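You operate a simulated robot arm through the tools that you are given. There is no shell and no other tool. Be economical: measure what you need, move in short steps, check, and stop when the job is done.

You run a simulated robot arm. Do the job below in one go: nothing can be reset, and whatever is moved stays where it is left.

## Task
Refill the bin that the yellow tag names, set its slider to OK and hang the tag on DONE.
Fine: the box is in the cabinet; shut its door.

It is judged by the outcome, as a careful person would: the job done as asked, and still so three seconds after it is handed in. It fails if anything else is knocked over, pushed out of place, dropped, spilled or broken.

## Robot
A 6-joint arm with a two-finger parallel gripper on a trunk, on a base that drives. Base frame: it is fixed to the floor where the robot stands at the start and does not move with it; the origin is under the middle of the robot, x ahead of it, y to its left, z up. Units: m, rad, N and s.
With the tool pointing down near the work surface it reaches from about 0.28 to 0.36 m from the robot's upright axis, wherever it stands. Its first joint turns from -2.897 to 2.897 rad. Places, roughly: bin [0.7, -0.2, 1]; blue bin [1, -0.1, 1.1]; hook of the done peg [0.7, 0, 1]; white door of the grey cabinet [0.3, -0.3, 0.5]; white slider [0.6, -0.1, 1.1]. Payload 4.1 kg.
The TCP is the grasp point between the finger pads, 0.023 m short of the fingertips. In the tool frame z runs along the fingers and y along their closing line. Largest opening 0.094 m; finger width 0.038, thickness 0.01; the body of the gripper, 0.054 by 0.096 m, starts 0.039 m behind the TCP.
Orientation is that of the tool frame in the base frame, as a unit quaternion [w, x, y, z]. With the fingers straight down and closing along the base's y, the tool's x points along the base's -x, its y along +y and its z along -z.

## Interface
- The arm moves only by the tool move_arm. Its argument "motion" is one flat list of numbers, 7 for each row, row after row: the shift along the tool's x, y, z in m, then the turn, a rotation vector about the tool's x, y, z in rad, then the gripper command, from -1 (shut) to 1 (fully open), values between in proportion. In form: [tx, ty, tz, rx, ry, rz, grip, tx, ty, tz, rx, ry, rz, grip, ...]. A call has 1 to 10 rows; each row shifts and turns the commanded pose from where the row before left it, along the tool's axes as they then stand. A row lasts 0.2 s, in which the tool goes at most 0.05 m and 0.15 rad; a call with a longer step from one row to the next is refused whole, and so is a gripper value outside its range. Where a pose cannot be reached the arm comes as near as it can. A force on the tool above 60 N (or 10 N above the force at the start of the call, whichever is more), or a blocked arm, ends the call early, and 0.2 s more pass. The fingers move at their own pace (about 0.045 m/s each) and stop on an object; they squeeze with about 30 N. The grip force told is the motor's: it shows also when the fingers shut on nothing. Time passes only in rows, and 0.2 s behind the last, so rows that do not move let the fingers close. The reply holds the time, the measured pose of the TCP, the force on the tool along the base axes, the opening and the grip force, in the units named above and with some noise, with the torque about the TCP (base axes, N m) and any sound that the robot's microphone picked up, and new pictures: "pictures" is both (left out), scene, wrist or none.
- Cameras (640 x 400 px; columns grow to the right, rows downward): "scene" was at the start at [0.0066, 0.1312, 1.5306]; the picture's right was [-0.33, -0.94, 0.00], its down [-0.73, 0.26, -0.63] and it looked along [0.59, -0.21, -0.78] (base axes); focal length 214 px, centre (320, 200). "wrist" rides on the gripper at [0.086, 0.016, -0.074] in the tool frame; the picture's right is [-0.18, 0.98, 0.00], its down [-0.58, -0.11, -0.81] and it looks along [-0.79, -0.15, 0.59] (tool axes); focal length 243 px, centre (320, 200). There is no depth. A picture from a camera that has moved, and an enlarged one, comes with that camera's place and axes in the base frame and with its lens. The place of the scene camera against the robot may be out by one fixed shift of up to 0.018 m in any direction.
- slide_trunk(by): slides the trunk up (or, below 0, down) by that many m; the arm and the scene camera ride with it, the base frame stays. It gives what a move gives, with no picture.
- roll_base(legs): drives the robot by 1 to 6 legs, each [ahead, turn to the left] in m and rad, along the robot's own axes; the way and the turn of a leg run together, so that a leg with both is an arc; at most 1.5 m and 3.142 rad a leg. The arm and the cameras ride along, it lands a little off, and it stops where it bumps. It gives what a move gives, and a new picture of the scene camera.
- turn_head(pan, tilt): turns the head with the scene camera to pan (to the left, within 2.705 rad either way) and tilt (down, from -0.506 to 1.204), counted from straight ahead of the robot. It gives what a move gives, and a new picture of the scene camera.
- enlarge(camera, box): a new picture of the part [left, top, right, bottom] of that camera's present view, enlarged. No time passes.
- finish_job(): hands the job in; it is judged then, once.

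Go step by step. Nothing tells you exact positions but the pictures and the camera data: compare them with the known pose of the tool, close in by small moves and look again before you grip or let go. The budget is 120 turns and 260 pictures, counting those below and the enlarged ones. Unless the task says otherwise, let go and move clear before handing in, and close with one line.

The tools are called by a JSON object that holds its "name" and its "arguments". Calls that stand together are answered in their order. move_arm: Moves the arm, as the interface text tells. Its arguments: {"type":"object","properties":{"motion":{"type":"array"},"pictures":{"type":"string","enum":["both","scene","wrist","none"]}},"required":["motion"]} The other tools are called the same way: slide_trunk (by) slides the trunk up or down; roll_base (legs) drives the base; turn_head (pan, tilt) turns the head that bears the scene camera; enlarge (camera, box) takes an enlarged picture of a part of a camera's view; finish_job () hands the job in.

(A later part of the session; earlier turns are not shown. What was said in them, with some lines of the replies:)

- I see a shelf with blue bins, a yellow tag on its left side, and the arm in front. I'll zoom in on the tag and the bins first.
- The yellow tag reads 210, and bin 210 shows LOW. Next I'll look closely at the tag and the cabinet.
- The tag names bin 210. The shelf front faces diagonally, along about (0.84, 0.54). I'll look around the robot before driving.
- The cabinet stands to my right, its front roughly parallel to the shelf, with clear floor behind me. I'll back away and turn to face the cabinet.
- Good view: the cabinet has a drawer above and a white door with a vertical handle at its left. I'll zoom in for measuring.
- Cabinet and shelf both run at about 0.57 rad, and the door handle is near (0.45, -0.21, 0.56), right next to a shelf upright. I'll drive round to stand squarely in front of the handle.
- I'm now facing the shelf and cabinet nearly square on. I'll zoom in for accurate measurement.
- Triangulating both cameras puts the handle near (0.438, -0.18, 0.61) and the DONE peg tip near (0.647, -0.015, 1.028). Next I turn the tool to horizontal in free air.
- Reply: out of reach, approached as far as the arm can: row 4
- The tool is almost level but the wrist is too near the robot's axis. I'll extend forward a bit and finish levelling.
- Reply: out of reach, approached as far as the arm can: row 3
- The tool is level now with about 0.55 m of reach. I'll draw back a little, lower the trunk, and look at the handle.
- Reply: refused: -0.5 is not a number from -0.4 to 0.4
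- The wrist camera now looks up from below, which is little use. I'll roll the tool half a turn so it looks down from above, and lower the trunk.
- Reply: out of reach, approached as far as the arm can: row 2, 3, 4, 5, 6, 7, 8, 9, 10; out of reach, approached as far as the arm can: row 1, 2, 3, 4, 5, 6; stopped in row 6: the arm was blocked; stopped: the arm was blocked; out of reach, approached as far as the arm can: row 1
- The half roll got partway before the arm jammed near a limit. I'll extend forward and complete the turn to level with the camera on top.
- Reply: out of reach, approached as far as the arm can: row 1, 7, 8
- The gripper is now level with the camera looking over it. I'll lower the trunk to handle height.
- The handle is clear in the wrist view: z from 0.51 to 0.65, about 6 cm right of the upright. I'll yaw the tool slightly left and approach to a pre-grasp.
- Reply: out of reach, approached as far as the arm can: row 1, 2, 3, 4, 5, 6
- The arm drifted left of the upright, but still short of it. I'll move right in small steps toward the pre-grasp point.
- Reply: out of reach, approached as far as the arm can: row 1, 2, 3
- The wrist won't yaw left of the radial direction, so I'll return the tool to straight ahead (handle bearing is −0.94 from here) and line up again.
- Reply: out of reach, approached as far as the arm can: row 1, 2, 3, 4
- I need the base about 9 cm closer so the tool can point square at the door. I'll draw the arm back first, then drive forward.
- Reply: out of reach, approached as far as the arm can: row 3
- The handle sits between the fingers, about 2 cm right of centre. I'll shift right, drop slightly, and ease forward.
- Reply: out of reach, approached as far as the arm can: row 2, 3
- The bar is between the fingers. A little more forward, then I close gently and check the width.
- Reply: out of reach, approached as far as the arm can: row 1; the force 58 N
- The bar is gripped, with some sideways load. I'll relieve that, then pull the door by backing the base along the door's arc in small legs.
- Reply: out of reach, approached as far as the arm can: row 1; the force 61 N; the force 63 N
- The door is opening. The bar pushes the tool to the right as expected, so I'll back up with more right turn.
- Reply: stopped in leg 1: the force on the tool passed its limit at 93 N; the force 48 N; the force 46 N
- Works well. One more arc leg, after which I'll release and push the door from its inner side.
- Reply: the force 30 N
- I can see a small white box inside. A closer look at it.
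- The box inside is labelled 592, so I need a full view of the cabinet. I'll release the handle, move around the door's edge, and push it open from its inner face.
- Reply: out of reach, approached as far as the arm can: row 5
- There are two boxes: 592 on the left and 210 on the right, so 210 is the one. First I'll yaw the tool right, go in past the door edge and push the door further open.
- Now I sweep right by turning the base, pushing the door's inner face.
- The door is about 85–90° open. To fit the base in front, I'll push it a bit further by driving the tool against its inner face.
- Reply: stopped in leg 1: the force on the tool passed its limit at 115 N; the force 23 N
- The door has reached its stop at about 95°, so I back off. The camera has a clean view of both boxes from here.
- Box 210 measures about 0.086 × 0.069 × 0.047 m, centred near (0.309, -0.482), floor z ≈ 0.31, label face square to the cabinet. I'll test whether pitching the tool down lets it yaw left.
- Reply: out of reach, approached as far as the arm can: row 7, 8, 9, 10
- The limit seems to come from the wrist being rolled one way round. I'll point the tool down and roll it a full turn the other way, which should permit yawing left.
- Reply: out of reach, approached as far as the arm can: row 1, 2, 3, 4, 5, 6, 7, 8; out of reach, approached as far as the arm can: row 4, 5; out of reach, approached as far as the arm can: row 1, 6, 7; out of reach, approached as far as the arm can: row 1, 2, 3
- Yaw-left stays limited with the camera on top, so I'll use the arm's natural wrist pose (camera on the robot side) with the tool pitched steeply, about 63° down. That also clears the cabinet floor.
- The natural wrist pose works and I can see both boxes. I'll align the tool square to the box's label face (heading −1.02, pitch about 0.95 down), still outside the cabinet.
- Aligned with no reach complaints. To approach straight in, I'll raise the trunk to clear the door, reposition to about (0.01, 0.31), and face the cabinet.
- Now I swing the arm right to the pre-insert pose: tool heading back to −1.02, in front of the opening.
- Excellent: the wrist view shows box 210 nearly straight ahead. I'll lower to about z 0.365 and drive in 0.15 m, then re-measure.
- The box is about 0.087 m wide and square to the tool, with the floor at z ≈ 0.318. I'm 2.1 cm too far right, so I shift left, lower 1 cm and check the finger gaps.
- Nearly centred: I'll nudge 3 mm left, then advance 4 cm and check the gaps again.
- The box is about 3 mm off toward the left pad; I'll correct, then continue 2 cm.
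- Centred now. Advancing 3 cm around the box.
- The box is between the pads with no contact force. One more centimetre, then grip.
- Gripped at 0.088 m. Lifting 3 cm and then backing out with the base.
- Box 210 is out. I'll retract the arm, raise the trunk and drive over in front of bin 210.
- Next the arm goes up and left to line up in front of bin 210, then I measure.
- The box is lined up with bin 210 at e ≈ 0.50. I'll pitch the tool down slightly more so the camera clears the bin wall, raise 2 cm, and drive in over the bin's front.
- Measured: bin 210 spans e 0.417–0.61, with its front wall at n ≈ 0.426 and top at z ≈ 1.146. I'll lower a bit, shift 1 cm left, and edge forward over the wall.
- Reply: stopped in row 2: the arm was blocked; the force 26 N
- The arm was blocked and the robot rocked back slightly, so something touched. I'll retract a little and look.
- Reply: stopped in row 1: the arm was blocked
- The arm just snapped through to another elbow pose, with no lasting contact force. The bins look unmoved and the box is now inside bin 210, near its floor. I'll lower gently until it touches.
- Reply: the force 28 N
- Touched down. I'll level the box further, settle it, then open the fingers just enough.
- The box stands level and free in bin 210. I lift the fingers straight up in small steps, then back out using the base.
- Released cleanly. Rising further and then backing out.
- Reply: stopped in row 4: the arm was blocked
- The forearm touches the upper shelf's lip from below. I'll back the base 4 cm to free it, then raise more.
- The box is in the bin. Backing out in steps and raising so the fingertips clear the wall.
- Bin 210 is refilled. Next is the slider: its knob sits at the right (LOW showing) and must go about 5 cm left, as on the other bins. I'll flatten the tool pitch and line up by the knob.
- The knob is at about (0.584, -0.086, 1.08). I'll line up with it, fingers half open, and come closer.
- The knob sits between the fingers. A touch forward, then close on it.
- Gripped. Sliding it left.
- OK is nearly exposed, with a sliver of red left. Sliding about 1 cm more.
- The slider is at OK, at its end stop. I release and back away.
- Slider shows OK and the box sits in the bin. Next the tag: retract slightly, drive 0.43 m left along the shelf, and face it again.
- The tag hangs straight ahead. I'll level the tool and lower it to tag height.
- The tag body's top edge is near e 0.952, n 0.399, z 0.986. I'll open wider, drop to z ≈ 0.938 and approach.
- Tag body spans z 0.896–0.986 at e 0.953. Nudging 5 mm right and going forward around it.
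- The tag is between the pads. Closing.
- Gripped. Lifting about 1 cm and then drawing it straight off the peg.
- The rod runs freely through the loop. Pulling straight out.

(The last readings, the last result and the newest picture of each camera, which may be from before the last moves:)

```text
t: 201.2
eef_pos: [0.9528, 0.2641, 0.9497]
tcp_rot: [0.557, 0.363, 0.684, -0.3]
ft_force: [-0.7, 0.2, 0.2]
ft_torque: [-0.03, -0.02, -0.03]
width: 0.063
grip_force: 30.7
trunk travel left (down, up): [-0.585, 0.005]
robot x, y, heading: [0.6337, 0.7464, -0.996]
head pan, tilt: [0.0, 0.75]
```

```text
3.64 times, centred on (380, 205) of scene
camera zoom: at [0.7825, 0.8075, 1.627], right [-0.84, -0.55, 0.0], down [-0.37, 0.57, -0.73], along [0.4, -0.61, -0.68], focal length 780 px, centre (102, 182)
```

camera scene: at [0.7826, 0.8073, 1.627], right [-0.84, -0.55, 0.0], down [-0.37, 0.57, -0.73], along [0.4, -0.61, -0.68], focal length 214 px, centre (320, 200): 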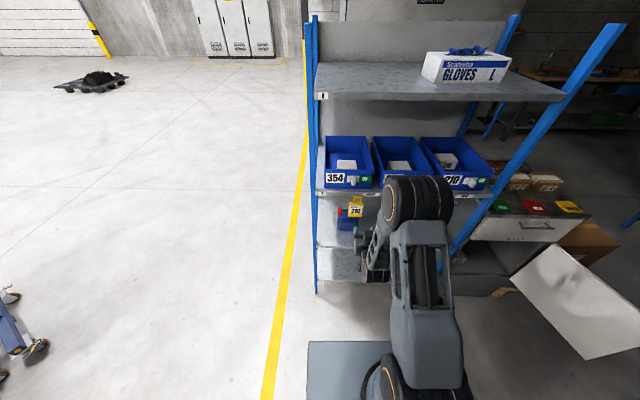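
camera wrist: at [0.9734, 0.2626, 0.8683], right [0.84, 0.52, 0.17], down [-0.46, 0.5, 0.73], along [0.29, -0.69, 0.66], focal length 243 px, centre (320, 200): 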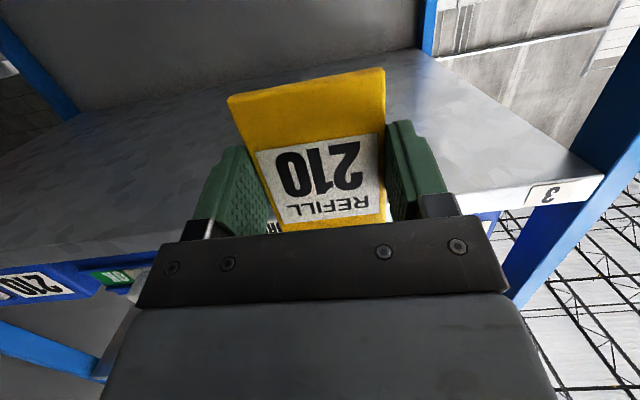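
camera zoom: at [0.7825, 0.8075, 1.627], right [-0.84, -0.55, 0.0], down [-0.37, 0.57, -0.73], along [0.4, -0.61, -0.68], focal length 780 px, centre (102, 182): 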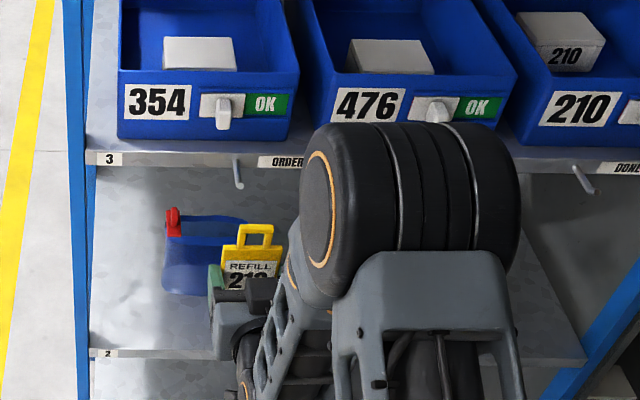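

The tag is off. I drive back right about 0.41 m to the DONE peg.

{"name": "roll_base", "arguments": {"legs": [[0.0, -1.58], [0.408, 0.0], [0.0, 1.58]]}}

{"name": "enlarge", "arguments": {"camera": "wrist", "box": [0, 0, 640, 400]}}

{"name": "enlarge", "arguments": {"camera": "scene", "box": [310, 130, 450, 250]}}

```text
t: 211.3
eef_pos: [0.6001, 0.0368, 0.9515]
tcp_rot: [0.554, 0.37, 0.68, -0.306]
ft_force: [0.0, 0.2, 0.0]
ft_torque: [0.0, 0.01, 0.05]
width: 0.063
grip_force: 29.4
trunk travel left (down, up): [-0.585, 0.005]
robot x, y, heading: [0.2899, 0.5259, -1.014]
head pan, tilt: [0.0, 0.75]
camera scene: at [0.4405, 0.5832, 1.627], right [-0.85, -0.53, 0.0], down [-0.36, 0.58, -0.73], along [0.39, -0.62, -0.68], focal length 214 px, centre (320, 200)
```

scene: 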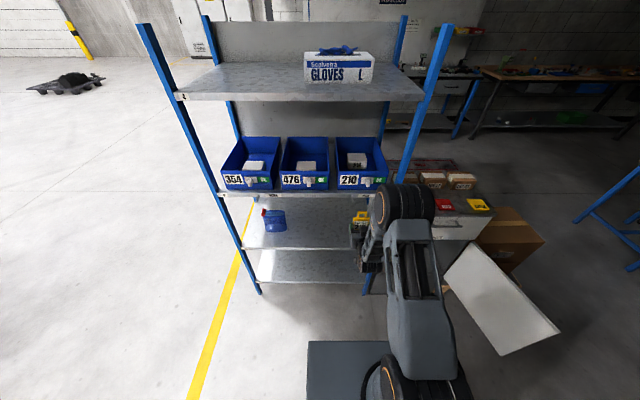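

```text
1.00 times, centred on (320, 200) of wrist (not enlarged: the box is as wide or as high as the picture)
camera zoom: at [0.5652, 0.1209, 0.88], right [0.85, 0.5, 0.17], down [-0.45, 0.51, 0.73], along [0.28, -0.7, 0.66], focal length 243 px, centre (320, 200)
```

zoom: 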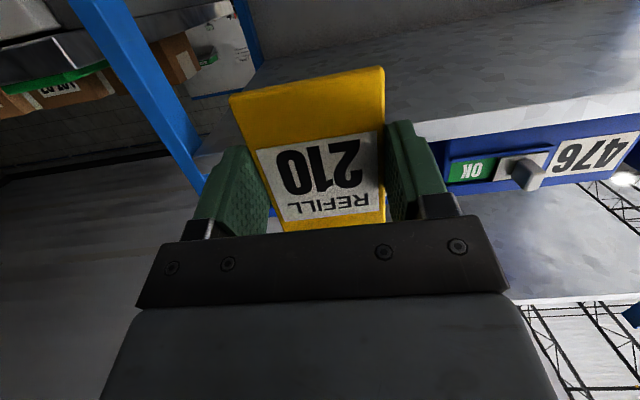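

```text
3.33 times, centred on (380, 190) of scene
camera zoom: at [0.4405, 0.5832, 1.627], right [-0.85, -0.53, 0.0], down [-0.36, 0.58, -0.73], along [0.39, -0.62, -0.68], focal length 715 px, centre (120, 233)
```

zoom: 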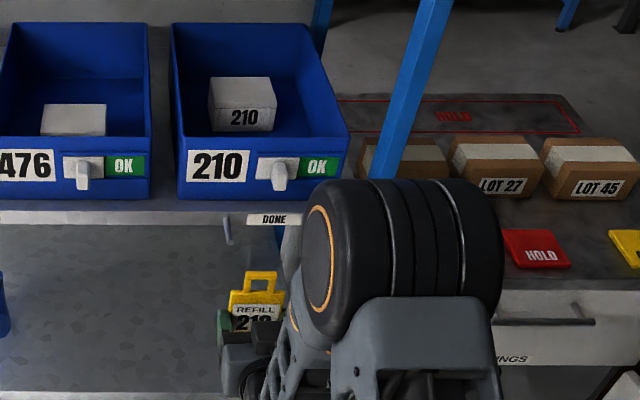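

Comparing the two pegs in one picture, the DONE peg is offset (−0.337, −0.208) from ORDER, so the hang pose is about TCP (0.671, −0.029, 0.951). I shift left 2.5 cm and come closer.

{"name": "move_arm", "arguments": {"motion": [0, 0.025, 0, 0, 0, 0, -1, -0.004, 0, 0.0196, 0, 0, 0, -1, -0.004, 0, 0.0196, 0, 0, 0, -1, 0, 0, 0, 0, 0, 0, -1], "pictures": "none"}}

{"name": "enlarge", "arguments": {"camera": "scene", "box": [330, 175, 390, 225]}}

{"name": "enlarge", "arguments": {"camera": "wrist", "box": [200, 30, 460, 240]}}

```text
t: 212.3
eef_pos: [0.6437, 0.0153, 0.9522]
tcp_rot: [0.554, 0.371, 0.68, -0.307]
ft_force: [-1.0, -0.6, -0.6]
ft_torque: [-0.01, 0.0, -0.03]
width: 0.0629
grip_force: 30.3
trunk travel left (down, up): [-0.585, 0.005]
robot x, y, heading: [0.2931, 0.5244, -1.011]
head pan, tilt: [0.0, 0.75]
```

```text
8.00 times, centred on (360, 200) of scene
camera zoom: at [0.4405, 0.5831, 1.627], right [-0.85, -0.53, 0.0], down [-0.36, 0.58, -0.73], along [0.39, -0.62, -0.68], focal length 1716 px, centre (0, 200)
```

zoom: 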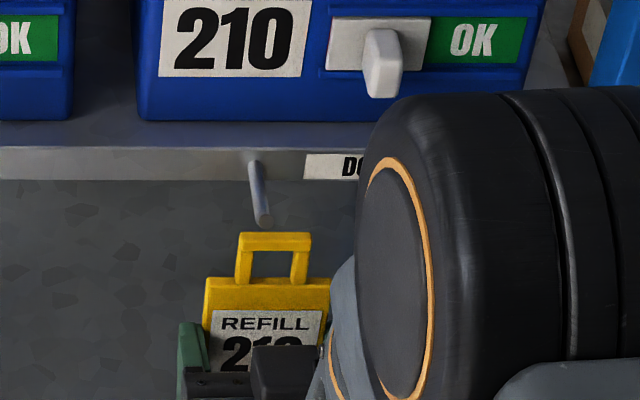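

```text
1.90 times, centred on (330, 135) of wrist
camera zoom: at [0.6085, 0.0997, 0.8799], right [0.85, 0.5, 0.17], down [-0.45, 0.51, 0.73], along [0.28, -0.7, 0.66], focal length 462 px, centre (301, 324)
```

zoom: 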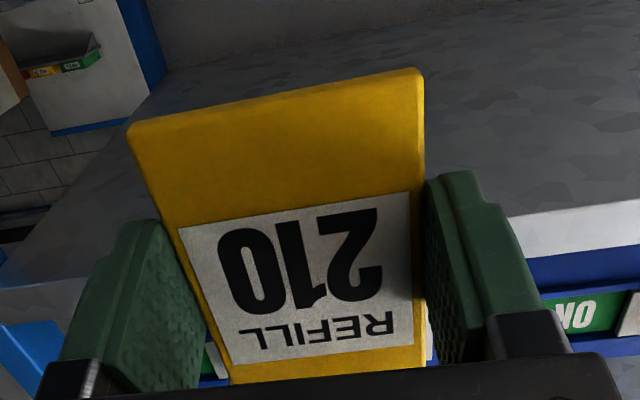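

The loop is aligned laterally with the peg to about 1 mm. Advancing in small steps, watching forces.

{"name": "move_arm", "arguments": {"motion": [-0.0025, 0, 0.0201, 0, 0, 0, -1, 0, 0, 0, 0, 0, 0, -1], "pictures": "none"}}

{"name": "enlarge", "arguments": {"camera": "scene", "box": [330, 175, 390, 225]}}

```text
t: 212.9
eef_pos: [0.6545, -0.0011, 0.9483]
tcp_rot: [0.554, 0.37, 0.679, -0.307]
ft_force: [0.1, 0.2, -0.1]
ft_torque: [0.01, 0.03, -0.02]
width: 0.0631
grip_force: 29.8
trunk travel left (down, up): [-0.585, 0.005]
robot x, y, heading: [0.2946, 0.5234, -1.014]
head pan, tilt: [0.0, 0.75]
```

```text
8.00 times, centred on (360, 200) of scene
camera zoom: at [0.4405, 0.583, 1.627], right [-0.85, -0.53, 0.0], down [-0.36, 0.58, -0.73], along [0.39, -0.62, -0.68], focal length 1716 px, centre (0, 200)
```

zoom: 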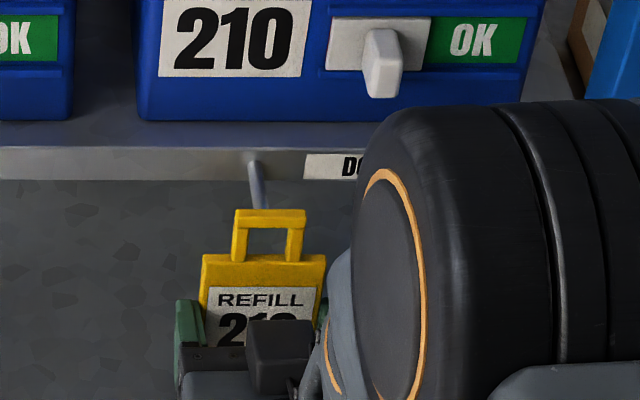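

{"name": "move_arm", "arguments": {"motion": [-0.0045, 0, 0.0145, 0, 0, 0, -1, 0, 0, 0, 0, 0, 0, -1], "pictures": "none"}}

{"name": "enlarge", "arguments": {"camera": "scene", "box": [330, 175, 390, 225]}}

```text
t: 213.6
eef_pos: [0.662, -0.0136, 0.951]
tcp_rot: [0.553, 0.371, 0.68, -0.307]
ft_force: [-0.3, 0.3, -0.2]
ft_torque: [-0.02, 0.02, -0.03]
width: 0.0629
grip_force: 29.5
trunk travel left (down, up): [-0.585, 0.005]
robot x, y, heading: [0.2904, 0.5266, -1.014]
head pan, tilt: [0.0, 0.75]
```

```text
8.00 times, centred on (360, 200) of scene
camera zoom: at [0.4404, 0.583, 1.627], right [-0.85, -0.53, 0.0], down [-0.36, 0.58, -0.73], along [0.39, -0.62, -0.68], focal length 1716 px, centre (0, 200)
```

zoom: 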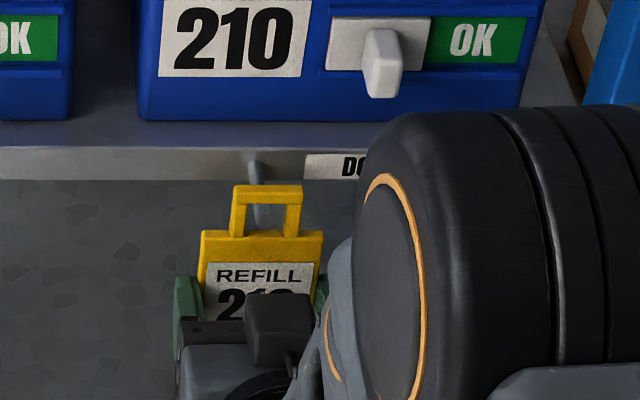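

The peg shows through the loop. Forward 1.8 cm more.

{"name": "move_arm", "arguments": {"motion": [-0.002, 0, 0.0098, 0, 0, 0, -1, -0.002, 0, 0.0088, 0, 0, 0, -1, 0, 0, 0, 0, 0, 0, -1], "pictures": "none"}}

{"name": "enlarge", "arguments": {"camera": "scene", "box": [330, 175, 390, 225]}}

```text
t: 214.3
eef_pos: [0.6714, -0.0303, 0.9502]
tcp_rot: [0.554, 0.37, 0.68, -0.306]
ft_force: [-0.5, 0.0, -0.2]
ft_torque: [0.0, 0.01, -0.02]
width: 0.0627
grip_force: 30.1
trunk travel left (down, up): [-0.585, 0.005]
robot x, y, heading: [0.2898, 0.5256, -1.01]
head pan, tilt: [0.0, 0.75]
```

```text
8.00 times, centred on (360, 200) of scene
camera zoom: at [0.4404, 0.5831, 1.627], right [-0.85, -0.53, 0.0], down [-0.36, 0.58, -0.73], along [0.39, -0.62, -0.68], focal length 1716 px, centre (0, 200)
```

zoom: 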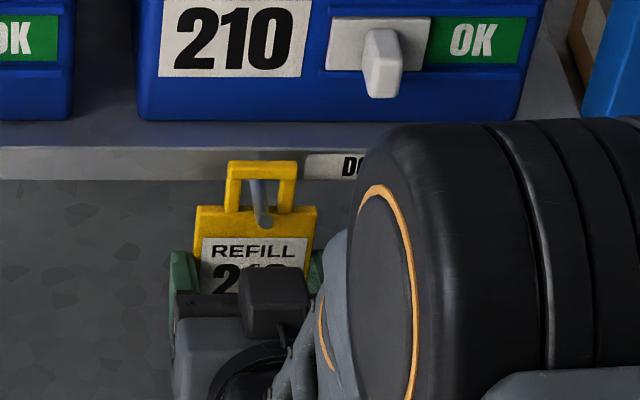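

The peg now sticks out through the loop, just as on ORDER. Lowering the tag onto it.

{"name": "move_arm", "arguments": {"motion": [0.0049, 0, 0.001, 0, 0, 0, -1, 0.0049, 0, 0.001, 0, 0, 0, -1, 0, 0, 0, 0, 0, 0, -1], "pictures": "none"}}

{"name": "enlarge", "arguments": {"camera": "scene", "box": [330, 175, 390, 225]}}

```text
t: 215.2
eef_pos: [0.672, -0.0302, 0.9411]
tcp_rot: [0.554, 0.371, 0.68, -0.306]
ft_force: [0.0, 0.0, -0.7]
ft_torque: [0.02, 0.03, -0.02]
width: 0.0628
grip_force: 29.6
trunk travel left (down, up): [-0.585, 0.005]
robot x, y, heading: [0.2947, 0.5223, -1.02]
head pan, tilt: [0.0, 0.75]
```

```text
8.00 times, centred on (360, 200) of scene
camera zoom: at [0.4404, 0.583, 1.627], right [-0.85, -0.53, 0.0], down [-0.36, 0.58, -0.73], along [0.39, -0.62, -0.68], focal length 1716 px, centre (0, 200)
```

zoom: 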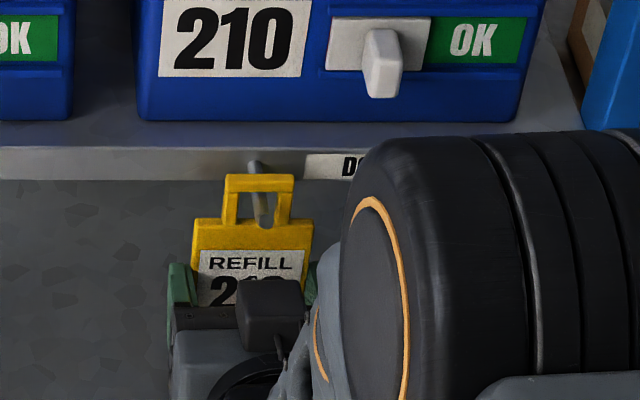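

{"name": "move_arm", "arguments": {"motion": [0.0025, 0, 0.0005, 0, 0, 0, -1, 0, 0, 0, 0, 0, 0, -0.2, 0, 0, 0, 0, 0, 0, 0.5, 0, 0, 0, 0, 0, 0, 0.7, 0, 0, 0, 0, 0, 0, 0.7], "pictures": "wrist"}}

{"name": "enlarge", "arguments": {"camera": "scene", "box": [330, 175, 390, 225]}}

```text
t: 216.3
eef_pos: [0.6728, -0.029, 0.9386]
tcp_rot: [0.554, 0.371, 0.68, -0.307]
ft_force: [-0.1, 0.5, 0.8]
ft_torque: [0.0, 0.02, -0.01]
width: 0.0798
grip_force: 0.0
trunk travel left (down, up): [-0.585, 0.005]
robot x, y, heading: [0.2862, 0.5265, -1.007]
head pan, tilt: [0.0, 0.75]
camera wrist: at [0.6372, 0.0553, 0.868], right [0.85, 0.5, 0.17], down [-0.45, 0.51, 0.73], along [0.28, -0.7, 0.66], focal length 243 px, centre (320, 200)
```

wrist: 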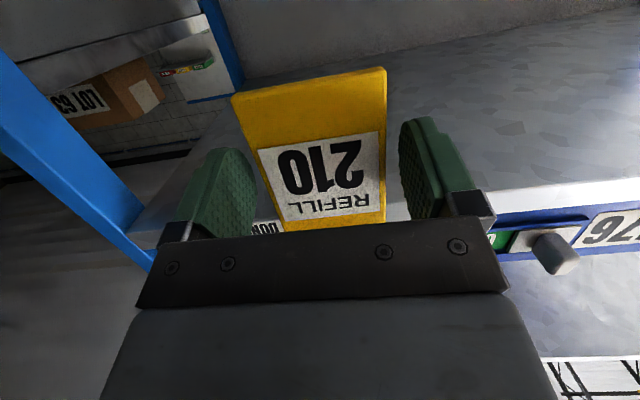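

```text
8.00 times, centred on (360, 200) of scene
camera zoom: at [0.4404, 0.5831, 1.627], right [-0.85, -0.53, 0.0], down [-0.36, 0.58, -0.73], along [0.39, -0.62, -0.68], focal length 1716 px, centre (0, 200)
```

zoom: 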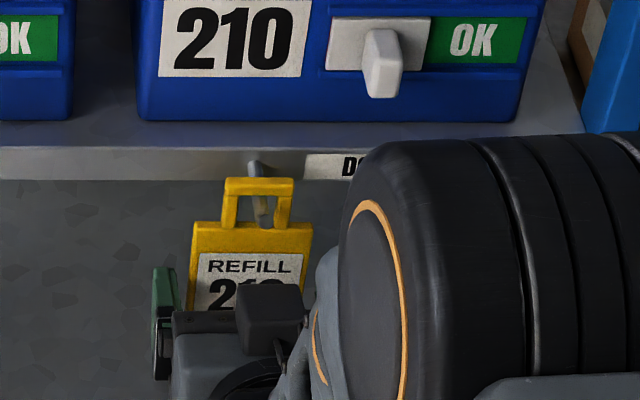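

The tag hangs free on DONE. Backing the fingers straight out.

{"name": "move_arm", "arguments": {"motion": [0.004, 0, -0.0196, 0, 0, 0, 0.7, 0.004, 0, -0.0196, 0, 0, 0, 0.7, 0.006, 0, -0.0294, 0, 0, 0, 0.7, 0.006, 0, -0.0294, 0, 0, 0, 0.7], "pictures": "wrist"}}

{"name": "enlarge", "arguments": {"camera": "scene", "box": [290, 120, 450, 250]}}

```text
t: 217.3
eef_pos: [0.6191, 0.0547, 0.9401]
tcp_rot: [0.554, 0.37, 0.68, -0.306]
ft_force: [0.9, -0.1, -0.4]
ft_torque: [-0.01, 0.02, 0.02]
width: 0.0798
grip_force: 0.1
trunk travel left (down, up): [-0.585, 0.005]
robot x, y, heading: [0.2932, 0.5254, -1.014]
head pan, tilt: [0.0, 0.75]
camera wrist: at [0.5843, 0.1407, 0.8691], right [0.85, 0.5, 0.17], down [-0.45, 0.51, 0.73], along [0.28, -0.7, 0.66], focal length 243 px, centre (320, 200)
```

wrist: 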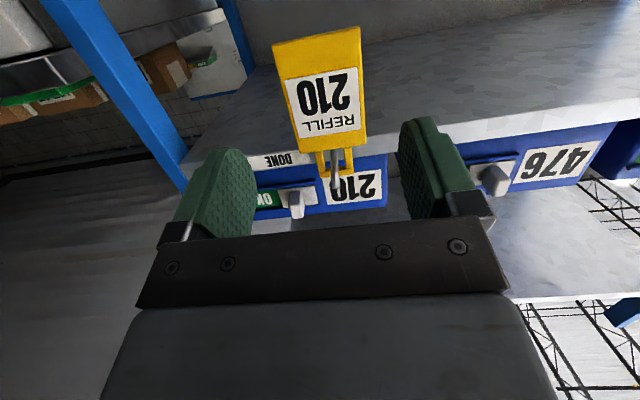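

```text
3.08 times, centred on (370, 185) of scene
camera zoom: at [0.4403, 0.5833, 1.627], right [-0.85, -0.53, 0.0], down [-0.36, 0.58, -0.73], along [0.39, -0.62, -0.68], focal length 660 px, centre (166, 246)
```

zoom: 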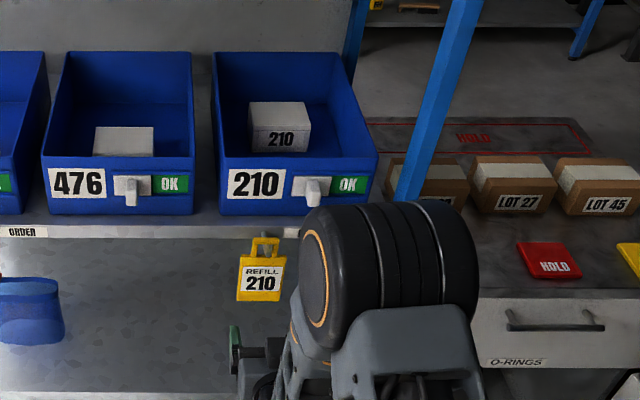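

The tag hangs on DONE. Last: shutting the door. I'll drive around to its outer side so I can push it closed with level closed fingers.

{"name": "roll_base", "arguments": {"legs": [[0.0, -1.785], [0.52, 0.0], [0.0, 0.343], [0.711, 0.0], [0.0, 2.456]]}}

{"name": "turn_head", "arguments": {"pan": -0.2, "tilt": 0.7}}

```text
t: 235.0
eef_pos: [-0.1667, -0.0804, 0.9394]
tcp_rot: [0.633, -0.008, 0.775, 0.002]
ft_force: [1.0, -0.4, 0.0]
ft_torque: [-0.01, -0.01, 0.01]
width: 0.0799
grip_force: 0.0
trunk travel left (down, up): [-0.585, 0.005]
robot x, y, heading: [-0.7358, -0.1155, 0.002]
head pan, tilt: [0.0, 0.75]
camera scene: at [-0.7203, 0.0445, 1.627], right [0.01, -1.0, 0.0], down [-0.68, 0.0, -0.73], along [0.73, 0.0, -0.68], focal length 214 px, centre (320, 200)
```

scene: 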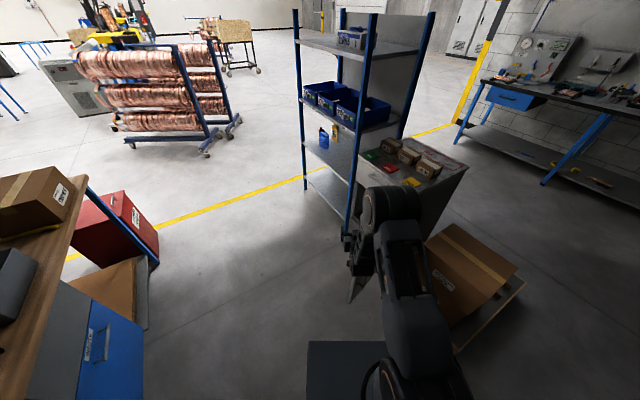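

```text
t: 235.8
eef_pos: [-0.1663, -0.0786, 0.9409]
tcp_rot: [0.632, -0.008, 0.775, 0.003]
ft_force: [-0.7, 0.1, -0.5]
ft_torque: [0.0, 0.0, 0.0]
width: 0.0799
grip_force: 0.2
trunk travel left (down, up): [-0.585, 0.005]
robot x, y, heading: [-0.7352, -0.1095, 0.007]
head pan, tilt: [-0.201, 0.7]
camera scene: at [-0.7198, 0.0275, 1.6312], right [-0.19, -0.98, 0.0], down [-0.63, 0.12, -0.76], along [0.75, -0.15, -0.64], focal length 214 px, centre (320, 200)
```

scene: 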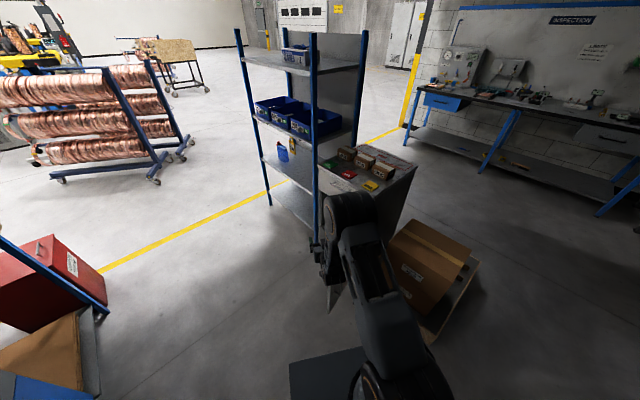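

I'm just above the door's edge. I'll back up 12 cm, lower the trunk, close the fingers, and look.

{"name": "roll_base", "arguments": {"legs": [[-0.12, 0.0]]}}

{"name": "slide_trunk", "arguments": {"by": -0.4}}

{"name": "slide_trunk", "arguments": {"by": -0.12}}

{"name": "move_arm", "arguments": {"motion": [0, 0, 0, 0, 0, 0, -1, 0, 0, 0, 0, 0, 0, -1, 0, 0, 0, 0, 0, 0, -1, 0, 0, 0, 0, 0, 0, -1], "pictures": "both"}}

```text
t: 237.0
eef_pos: [-0.2918, -0.08, 0.9407]
tcp_rot: [0.633, -0.008, 0.774, 0.002]
ft_force: [-0.2, -0.8, -0.3]
ft_torque: [0.0, 0.0, 0.01]
width: 0.0796
grip_force: 0.0
trunk travel left (down, up): [-0.585, 0.005]
robot x, y, heading: [-0.861, -0.1111, 0.002]
head pan, tilt: [-0.201, 0.7]
camera scene: at [-0.8445, 0.0269, 1.6313], right [-0.2, -0.98, 0.0], down [-0.63, 0.13, -0.77], along [0.75, -0.15, -0.64], focal length 214 px, centre (320, 200)
```

scene: 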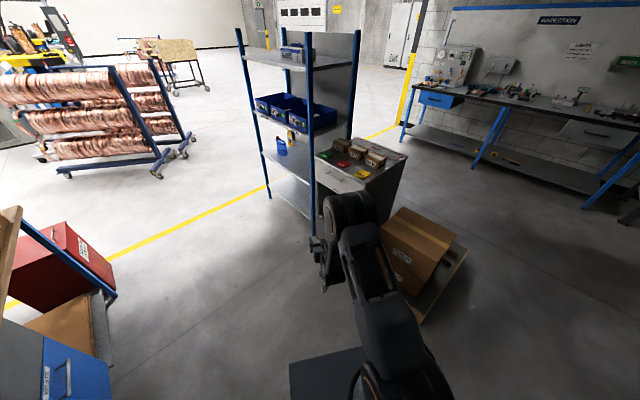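

```text
t: 240.8
eef_pos: [-0.2904, -0.08, 0.5404]
tcp_rot: [0.633, -0.009, 0.774, 0.003]
ft_force: [-0.6, -0.6, 0.0]
ft_torque: [0.02, 0.02, 0.01]
width: 0.0801
grip_force: 0.1
trunk travel left (down, up): [-0.185, 0.405]
robot x, y, heading: [-0.8646, -0.1108, 0.002]
head pan, tilt: [-0.201, 0.7]
```

```text
t: 242.3
eef_pos: [-0.2907, -0.0802, 0.4197]
tcp_rot: [0.633, -0.009, 0.774, 0.003]
ft_force: [0.5, 0.6, 0.6]
ft_torque: [-0.02, -0.03, 0.0]
width: 0.0797
grip_force: 0.0
trunk travel left (down, up): [-0.065, 0.525]
robot x, y, heading: [-0.86, -0.1113, 0.002]
head pan, tilt: [-0.201, 0.7]
```

```text
t: 243.3
eef_pos: [-0.2908, -0.08, 0.4187]
tcp_rot: [0.633, -0.009, 0.774, 0.003]
ft_force: [0.0, -0.6, -0.3]
ft_torque: [-0.02, 0.0, -0.02]
width: 0.0
grip_force: 9.1
trunk travel left (down, up): [-0.065, 0.525]
robot x, y, heading: [-0.8601, -0.1112, 0.005]
head pan, tilt: [-0.201, 0.7]
camera scene: at [-0.8437, 0.0269, 1.1112], right [-0.2, -0.98, 0.0], down [-0.63, 0.13, -0.76], along [0.75, -0.15, -0.64], focal length 214 px, centre (320, 200)
camera wrist: at [-0.3805, -0.0658, 0.3489], right [0.02, 0.98, 0.17], down [-0.67, -0.12, 0.73], along [0.74, -0.13, 0.66], focal length 243 px, centre (320, 200)
```

scene: 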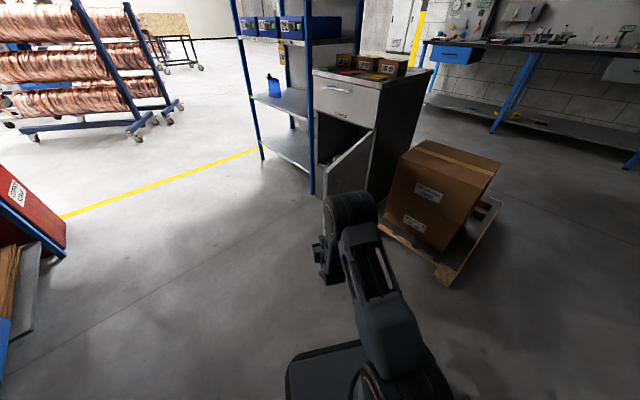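
wrist: 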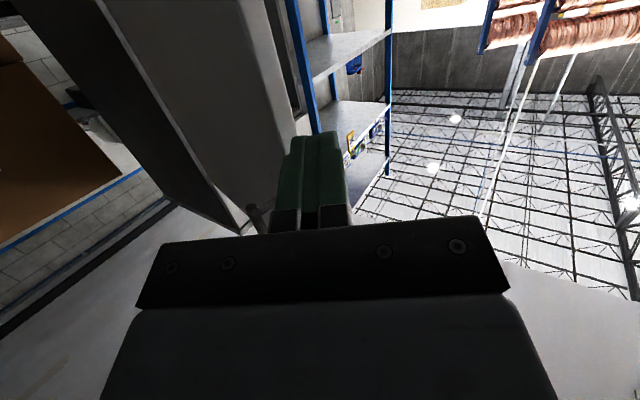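

{"name": "enlarge", "arguments": {"camera": "scene", "box": [280, 60, 440, 220]}}

{"name": "enlarge", "arguments": {"camera": "wrist", "box": [80, 0, 420, 240]}}

```text
2.50 times, centred on (360, 140) of scene
camera zoom: at [-0.8437, 0.0269, 1.1112], right [-0.2, -0.98, 0.0], down [-0.63, 0.13, -0.76], along [0.75, -0.15, -0.64], focal length 536 px, centre (220, 350)
```

zoom: 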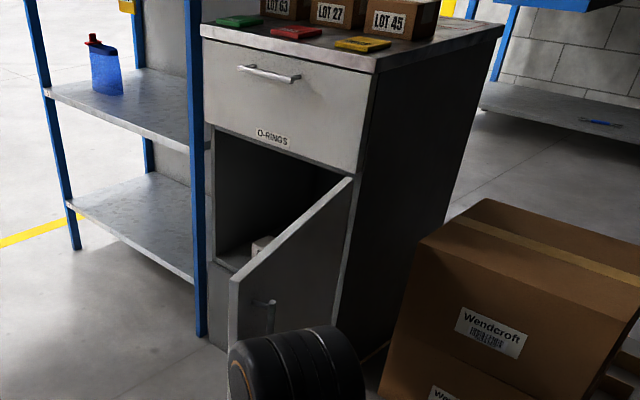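

```text
1.67 times, centred on (250, 120) of wrist
camera zoom: at [-0.3805, -0.0658, 0.3489], right [0.02, 0.98, 0.17], down [-0.67, -0.12, 0.73], along [0.74, -0.13, 0.66], focal length 404 px, centre (437, 333)
```

zoom: 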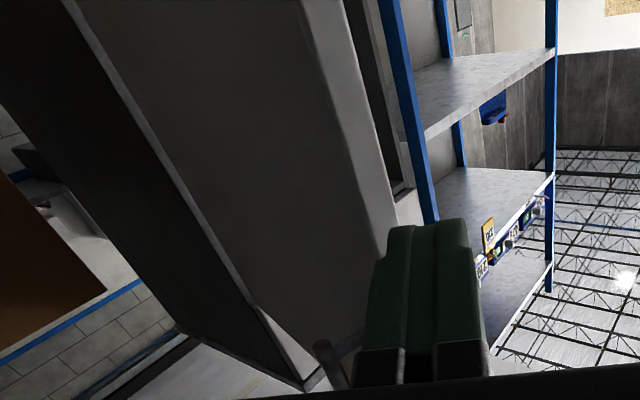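

The door's outer face is toward me, with its edge near (-0.17, -0.12). I shift the tool 9 cm right to contact the face, then drive forward to swing it shut.

{"name": "move_arm", "arguments": {"motion": [0, -0.045, 0, 0, 0, 0, -1, 0, -0.045, 0, 0, 0, 0, -1], "pictures": "none"}}

{"name": "roll_base", "arguments": {"legs": [[0.3, 0.0]]}}

{"name": "roll_base", "arguments": {"legs": [[0.2, 0.0]]}}

```text
t: 243.9
eef_pos: [-0.289, -0.1699, 0.4213]
tcp_rot: [0.632, -0.009, 0.775, 0.003]
ft_force: [-0.1, 0.6, 0.4]
ft_torque: [0.0, 0.0, -0.01]
width: 0.0
grip_force: 30.2
trunk travel left (down, up): [-0.065, 0.525]
robot x, y, heading: [-0.86, -0.1117, 0.006]
head pan, tilt: [-0.201, 0.7]
```

```text
t: 246.0
eef_pos: [0.0097, -0.1682, 0.4215]
tcp_rot: [0.633, -0.008, 0.774, 0.003]
ft_force: [-0.1, -0.3, 0.0]
ft_torque: [-0.05, 0.01, -0.02]
width: 0.0001
grip_force: 29.9
trunk travel left (down, up): [-0.065, 0.525]
robot x, y, heading: [-0.5601, -0.1116, 0.007]
head pan, tilt: [-0.201, 0.7]
camera scene: at [-0.5452, 0.0283, 1.1112], right [-0.19, -0.98, 0.0], down [-0.63, 0.12, -0.76], along [0.75, -0.15, -0.64], focal length 214 px, centre (320, 200)
```

scene: 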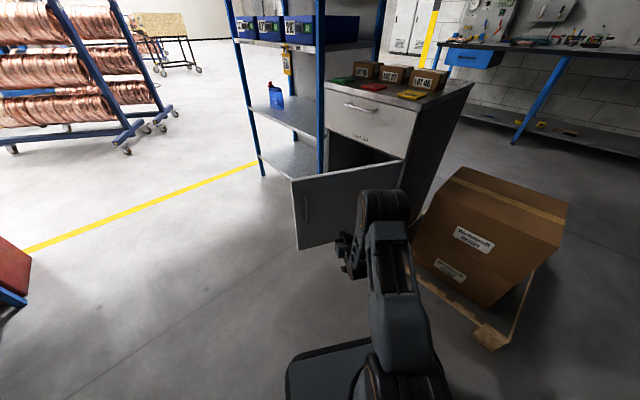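

```text
t: 247.6
eef_pos: [0.2101, -0.164, 0.4221]
tcp_rot: [0.633, -0.009, 0.774, 0.004]
ft_force: [0.7, 0.5, 0.6]
ft_torque: [0.01, 0.03, -0.01]
width: 0.0001
grip_force: 30.0
trunk travel left (down, up): [-0.065, 0.525]
robot x, y, heading: [-0.3625, -0.1088, 0.008]
head pan, tilt: [-0.201, 0.7]
camera scene: at [-0.3456, 0.0299, 1.1112], right [-0.19, -0.98, 0.0], down [-0.63, 0.12, -0.76], along [0.75, -0.15, -0.64], focal length 214 px, centre (320, 200)
```

scene: 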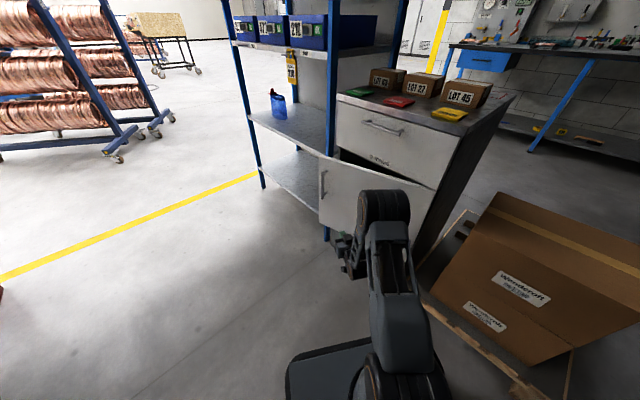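

Swinging shut nicely. A bit further forward, then turn right to press it closed.

{"name": "roll_base", "arguments": {"legs": [[0.11, 0.0]]}}

{"name": "roll_base", "arguments": {"legs": [[0.0, -0.15]]}}

```text
t: 248.8
eef_pos: [0.3184, -0.1623, 0.4207]
tcp_rot: [0.633, -0.012, 0.774, 0.006]
ft_force: [-0.1, 0.0, 0.5]
ft_torque: [0.0, 0.0, -0.01]
width: 0.0003
grip_force: 30.6
trunk travel left (down, up): [-0.065, 0.525]
robot x, y, heading: [-0.2536, -0.1099, 0.009]
head pan, tilt: [-0.201, 0.7]
camera scene: at [-0.2374, 0.0309, 1.1112], right [-0.19, -0.98, 0.0], down [-0.63, 0.12, -0.76], along [0.75, -0.14, -0.64], focal length 214 px, centre (320, 200)
```

scene: 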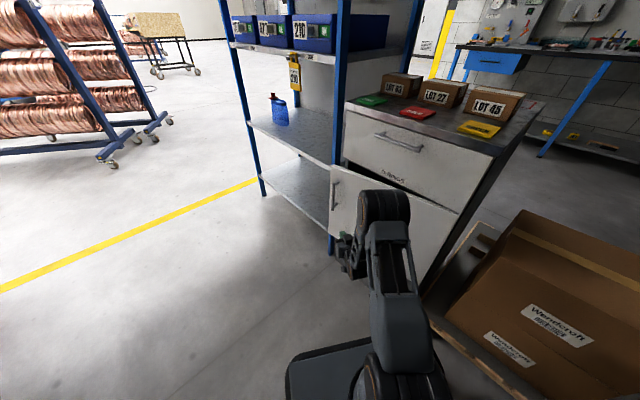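

```text
t: 249.8
eef_pos: [0.3039, -0.2448, 0.4216]
tcp_rot: [0.631, 0.046, 0.773, -0.041]
ft_force: [-0.5, -0.6, 0.4]
ft_torque: [0.03, 0.02, -0.03]
width: 0.0001
grip_force: 30.1
trunk travel left (down, up): [-0.065, 0.525]
robot x, y, heading: [-0.2538, -0.1082, -0.134]
head pan, tilt: [-0.201, 0.7]
camera scene: at [-0.2159, 0.0262, 1.1112], right [-0.33, -0.94, 0.0], down [-0.61, 0.21, -0.76], along [0.72, -0.25, -0.64], focal length 214 px, centre (320, 200)
```

scene: 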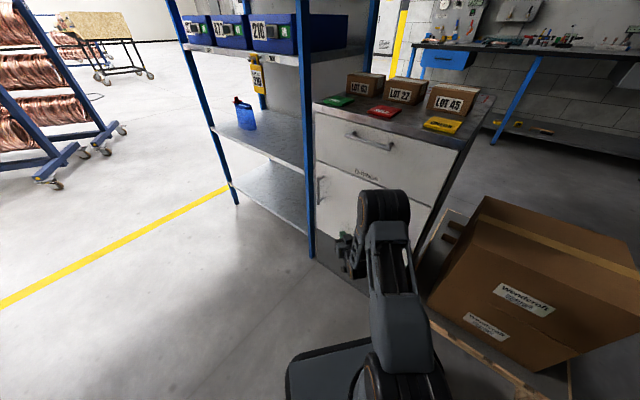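

Nearly closed. A little more until it seats.

{"name": "roll_base", "arguments": {"legs": [[0.0, -0.07]]}}

{"name": "roll_base", "arguments": {"legs": [[0.0, -0.05]]}}

{"name": "enlarge", "arguments": {"camera": "scene", "box": [260, 90, 460, 290]}}

```text
t: 250.7
eef_pos: [0.2947, -0.2832, 0.4217]
tcp_rot: [0.629, 0.072, 0.771, -0.064]
ft_force: [1.2, 19.3, 0.6]
ft_torque: [-0.26, 0.03, 0.45]
width: 0.0
grip_force: 30.0
trunk travel left (down, up): [-0.065, 0.525]
robot x, y, heading: [-0.2577, -0.1033, -0.207]
head pan, tilt: [-0.201, 0.7]
camera scene: at [-0.2058, 0.0235, 1.1111], right [-0.4, -0.92, 0.0], down [-0.59, 0.25, -0.77], along [0.7, -0.3, -0.64], focal length 214 px, centre (320, 200)
```

scene: 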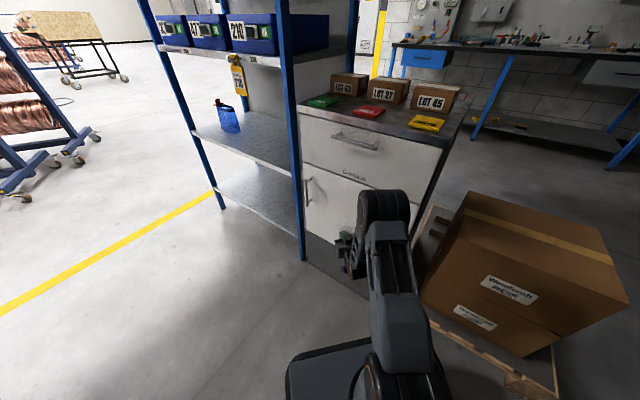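

```text
t: 251.5
eef_pos: [0.2923, -0.2845, 0.4216]
tcp_rot: [0.629, 0.064, 0.772, -0.06]
ft_force: [-3.3, 1.1, 3.2]
ft_torque: [-0.07, -0.11, -0.01]
width: 0.0
grip_force: 30.6
trunk travel left (down, up): [-0.065, 0.525]
robot x, y, heading: [-0.2534, -0.1068, -0.222]
head pan, tilt: [-0.201, 0.7]
stopped in leg 1: the force on the tool passed its limit at 76 N (the readings are from after the stop); the commanded pose is now the measured one
camera scene: at [-0.2041, 0.0223, 1.1112], right [-0.41, -0.91, 0.0], down [-0.59, 0.26, -0.77], along [0.7, -0.31, -0.64], focal length 214 px, centre (320, 200)
```

scene: 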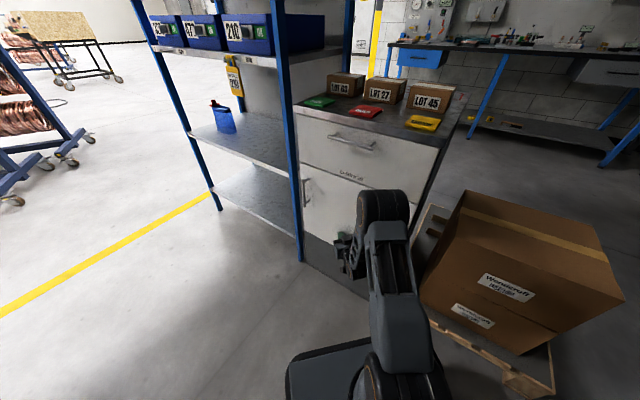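

```text
2.00 times, centred on (360, 190) of scene
camera zoom: at [-0.2041, 0.0223, 1.1112], right [-0.41, -0.91, 0.0], down [-0.59, 0.26, -0.77], along [0.7, -0.31, -0.64], focal length 429 px, centre (240, 220)
```

zoom: 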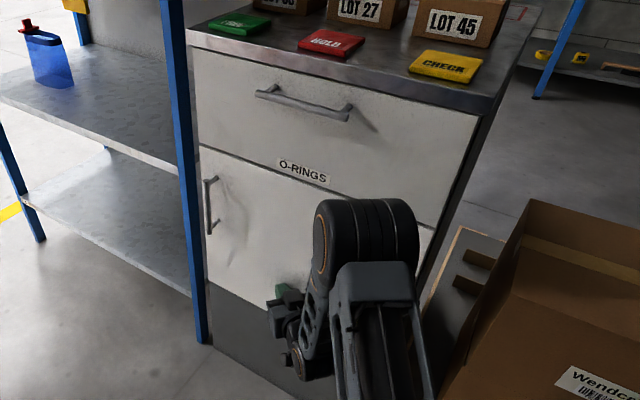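

The door is shut against its stop. I move clear and check everything.

{"name": "roll_base", "arguments": {"legs": [[0.0, 0.2], [-0.35, 0.0]]}}

{"name": "enlarge", "arguments": {"camera": "scene", "box": [240, 60, 440, 220]}}

{"name": "slide_trunk", "arguments": {"by": 0.4}}

{"name": "enlarge", "arguments": {"camera": "scene", "box": [230, 60, 390, 200]}}

```text
t: 254.5
eef_pos: [-0.033, -0.164, 0.4212]
tcp_rot: [0.632, -0.016, 0.775, 0.006]
ft_force: [0.0, 0.7, 0.2]
ft_torque: [0.0, 0.01, 0.02]
width: 0.0
grip_force: 30.6
trunk travel left (down, up): [-0.065, 0.525]
robot x, y, heading: [-0.6047, -0.1028, -0.017]
head pan, tilt: [-0.201, 0.7]
camera scene: at [-0.5825, 0.0359, 1.1112], right [-0.21, -0.98, 0.0], down [-0.63, 0.14, -0.76], along [0.75, -0.16, -0.64], focal length 214 px, centre (320, 200)
```

scene: 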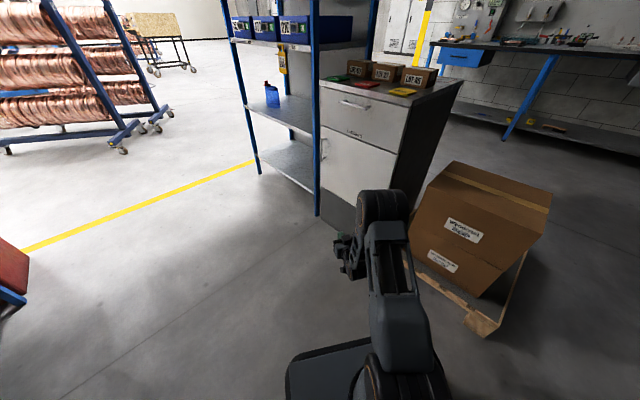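

```text
2.50 times, centred on (340, 140) of scene
camera zoom: at [-0.5825, 0.0359, 1.1112], right [-0.21, -0.98, 0.0], down [-0.63, 0.14, -0.76], along [0.75, -0.16, -0.64], focal length 536 px, centre (270, 350)
```

zoom: 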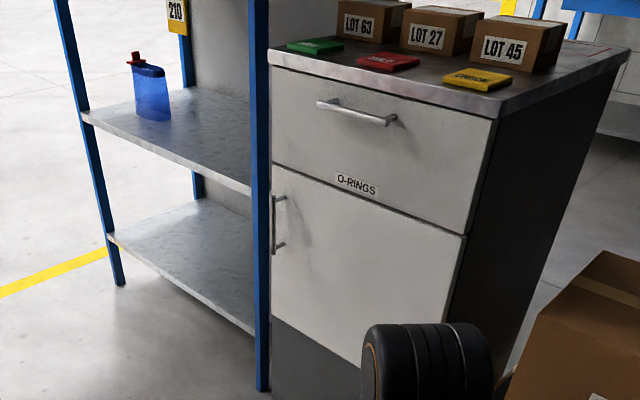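

```text
t: 258.3
eef_pos: [-0.0313, -0.1626, 0.8213]
tcp_rot: [0.632, -0.015, 0.775, 0.005]
ft_force: [0.8, -0.5, 0.0]
ft_torque: [0.03, 0.01, 0.02]
width: 0.0
grip_force: 29.8
trunk travel left (down, up): [-0.465, 0.125]
robot x, y, heading: [-0.6044, -0.1039, -0.016]
head pan, tilt: [-0.201, 0.7]
```

```text
2.86 times, centred on (310, 130) of scene
camera zoom: at [-0.5825, 0.0359, 1.5112], right [-0.21, -0.98, 0.0], down [-0.63, 0.14, -0.76], along [0.75, -0.16, -0.64], focal length 613 px, centre (349, 400)
```

zoom: 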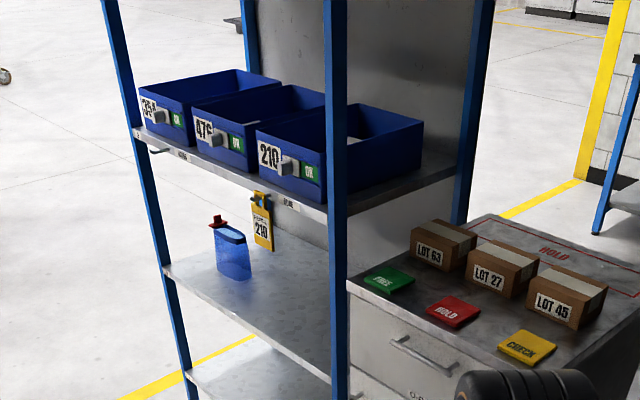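

The door is flush, the tag hangs on DONE, the slider reads OK, the box is in bin 210, and nothing else looks disturbed. Handing in.

{"name": "finish_job", "arguments": {}}

```text
The job is handed in.
```

I put box 210 from the cabinet into bin 210, set its slider to OK, hung the yellow tag on DONE and shut the cabinet door. While placing the box, the forearm pressed against the upper shelf's lip; the shelf and bins looked unmoved afterwards.
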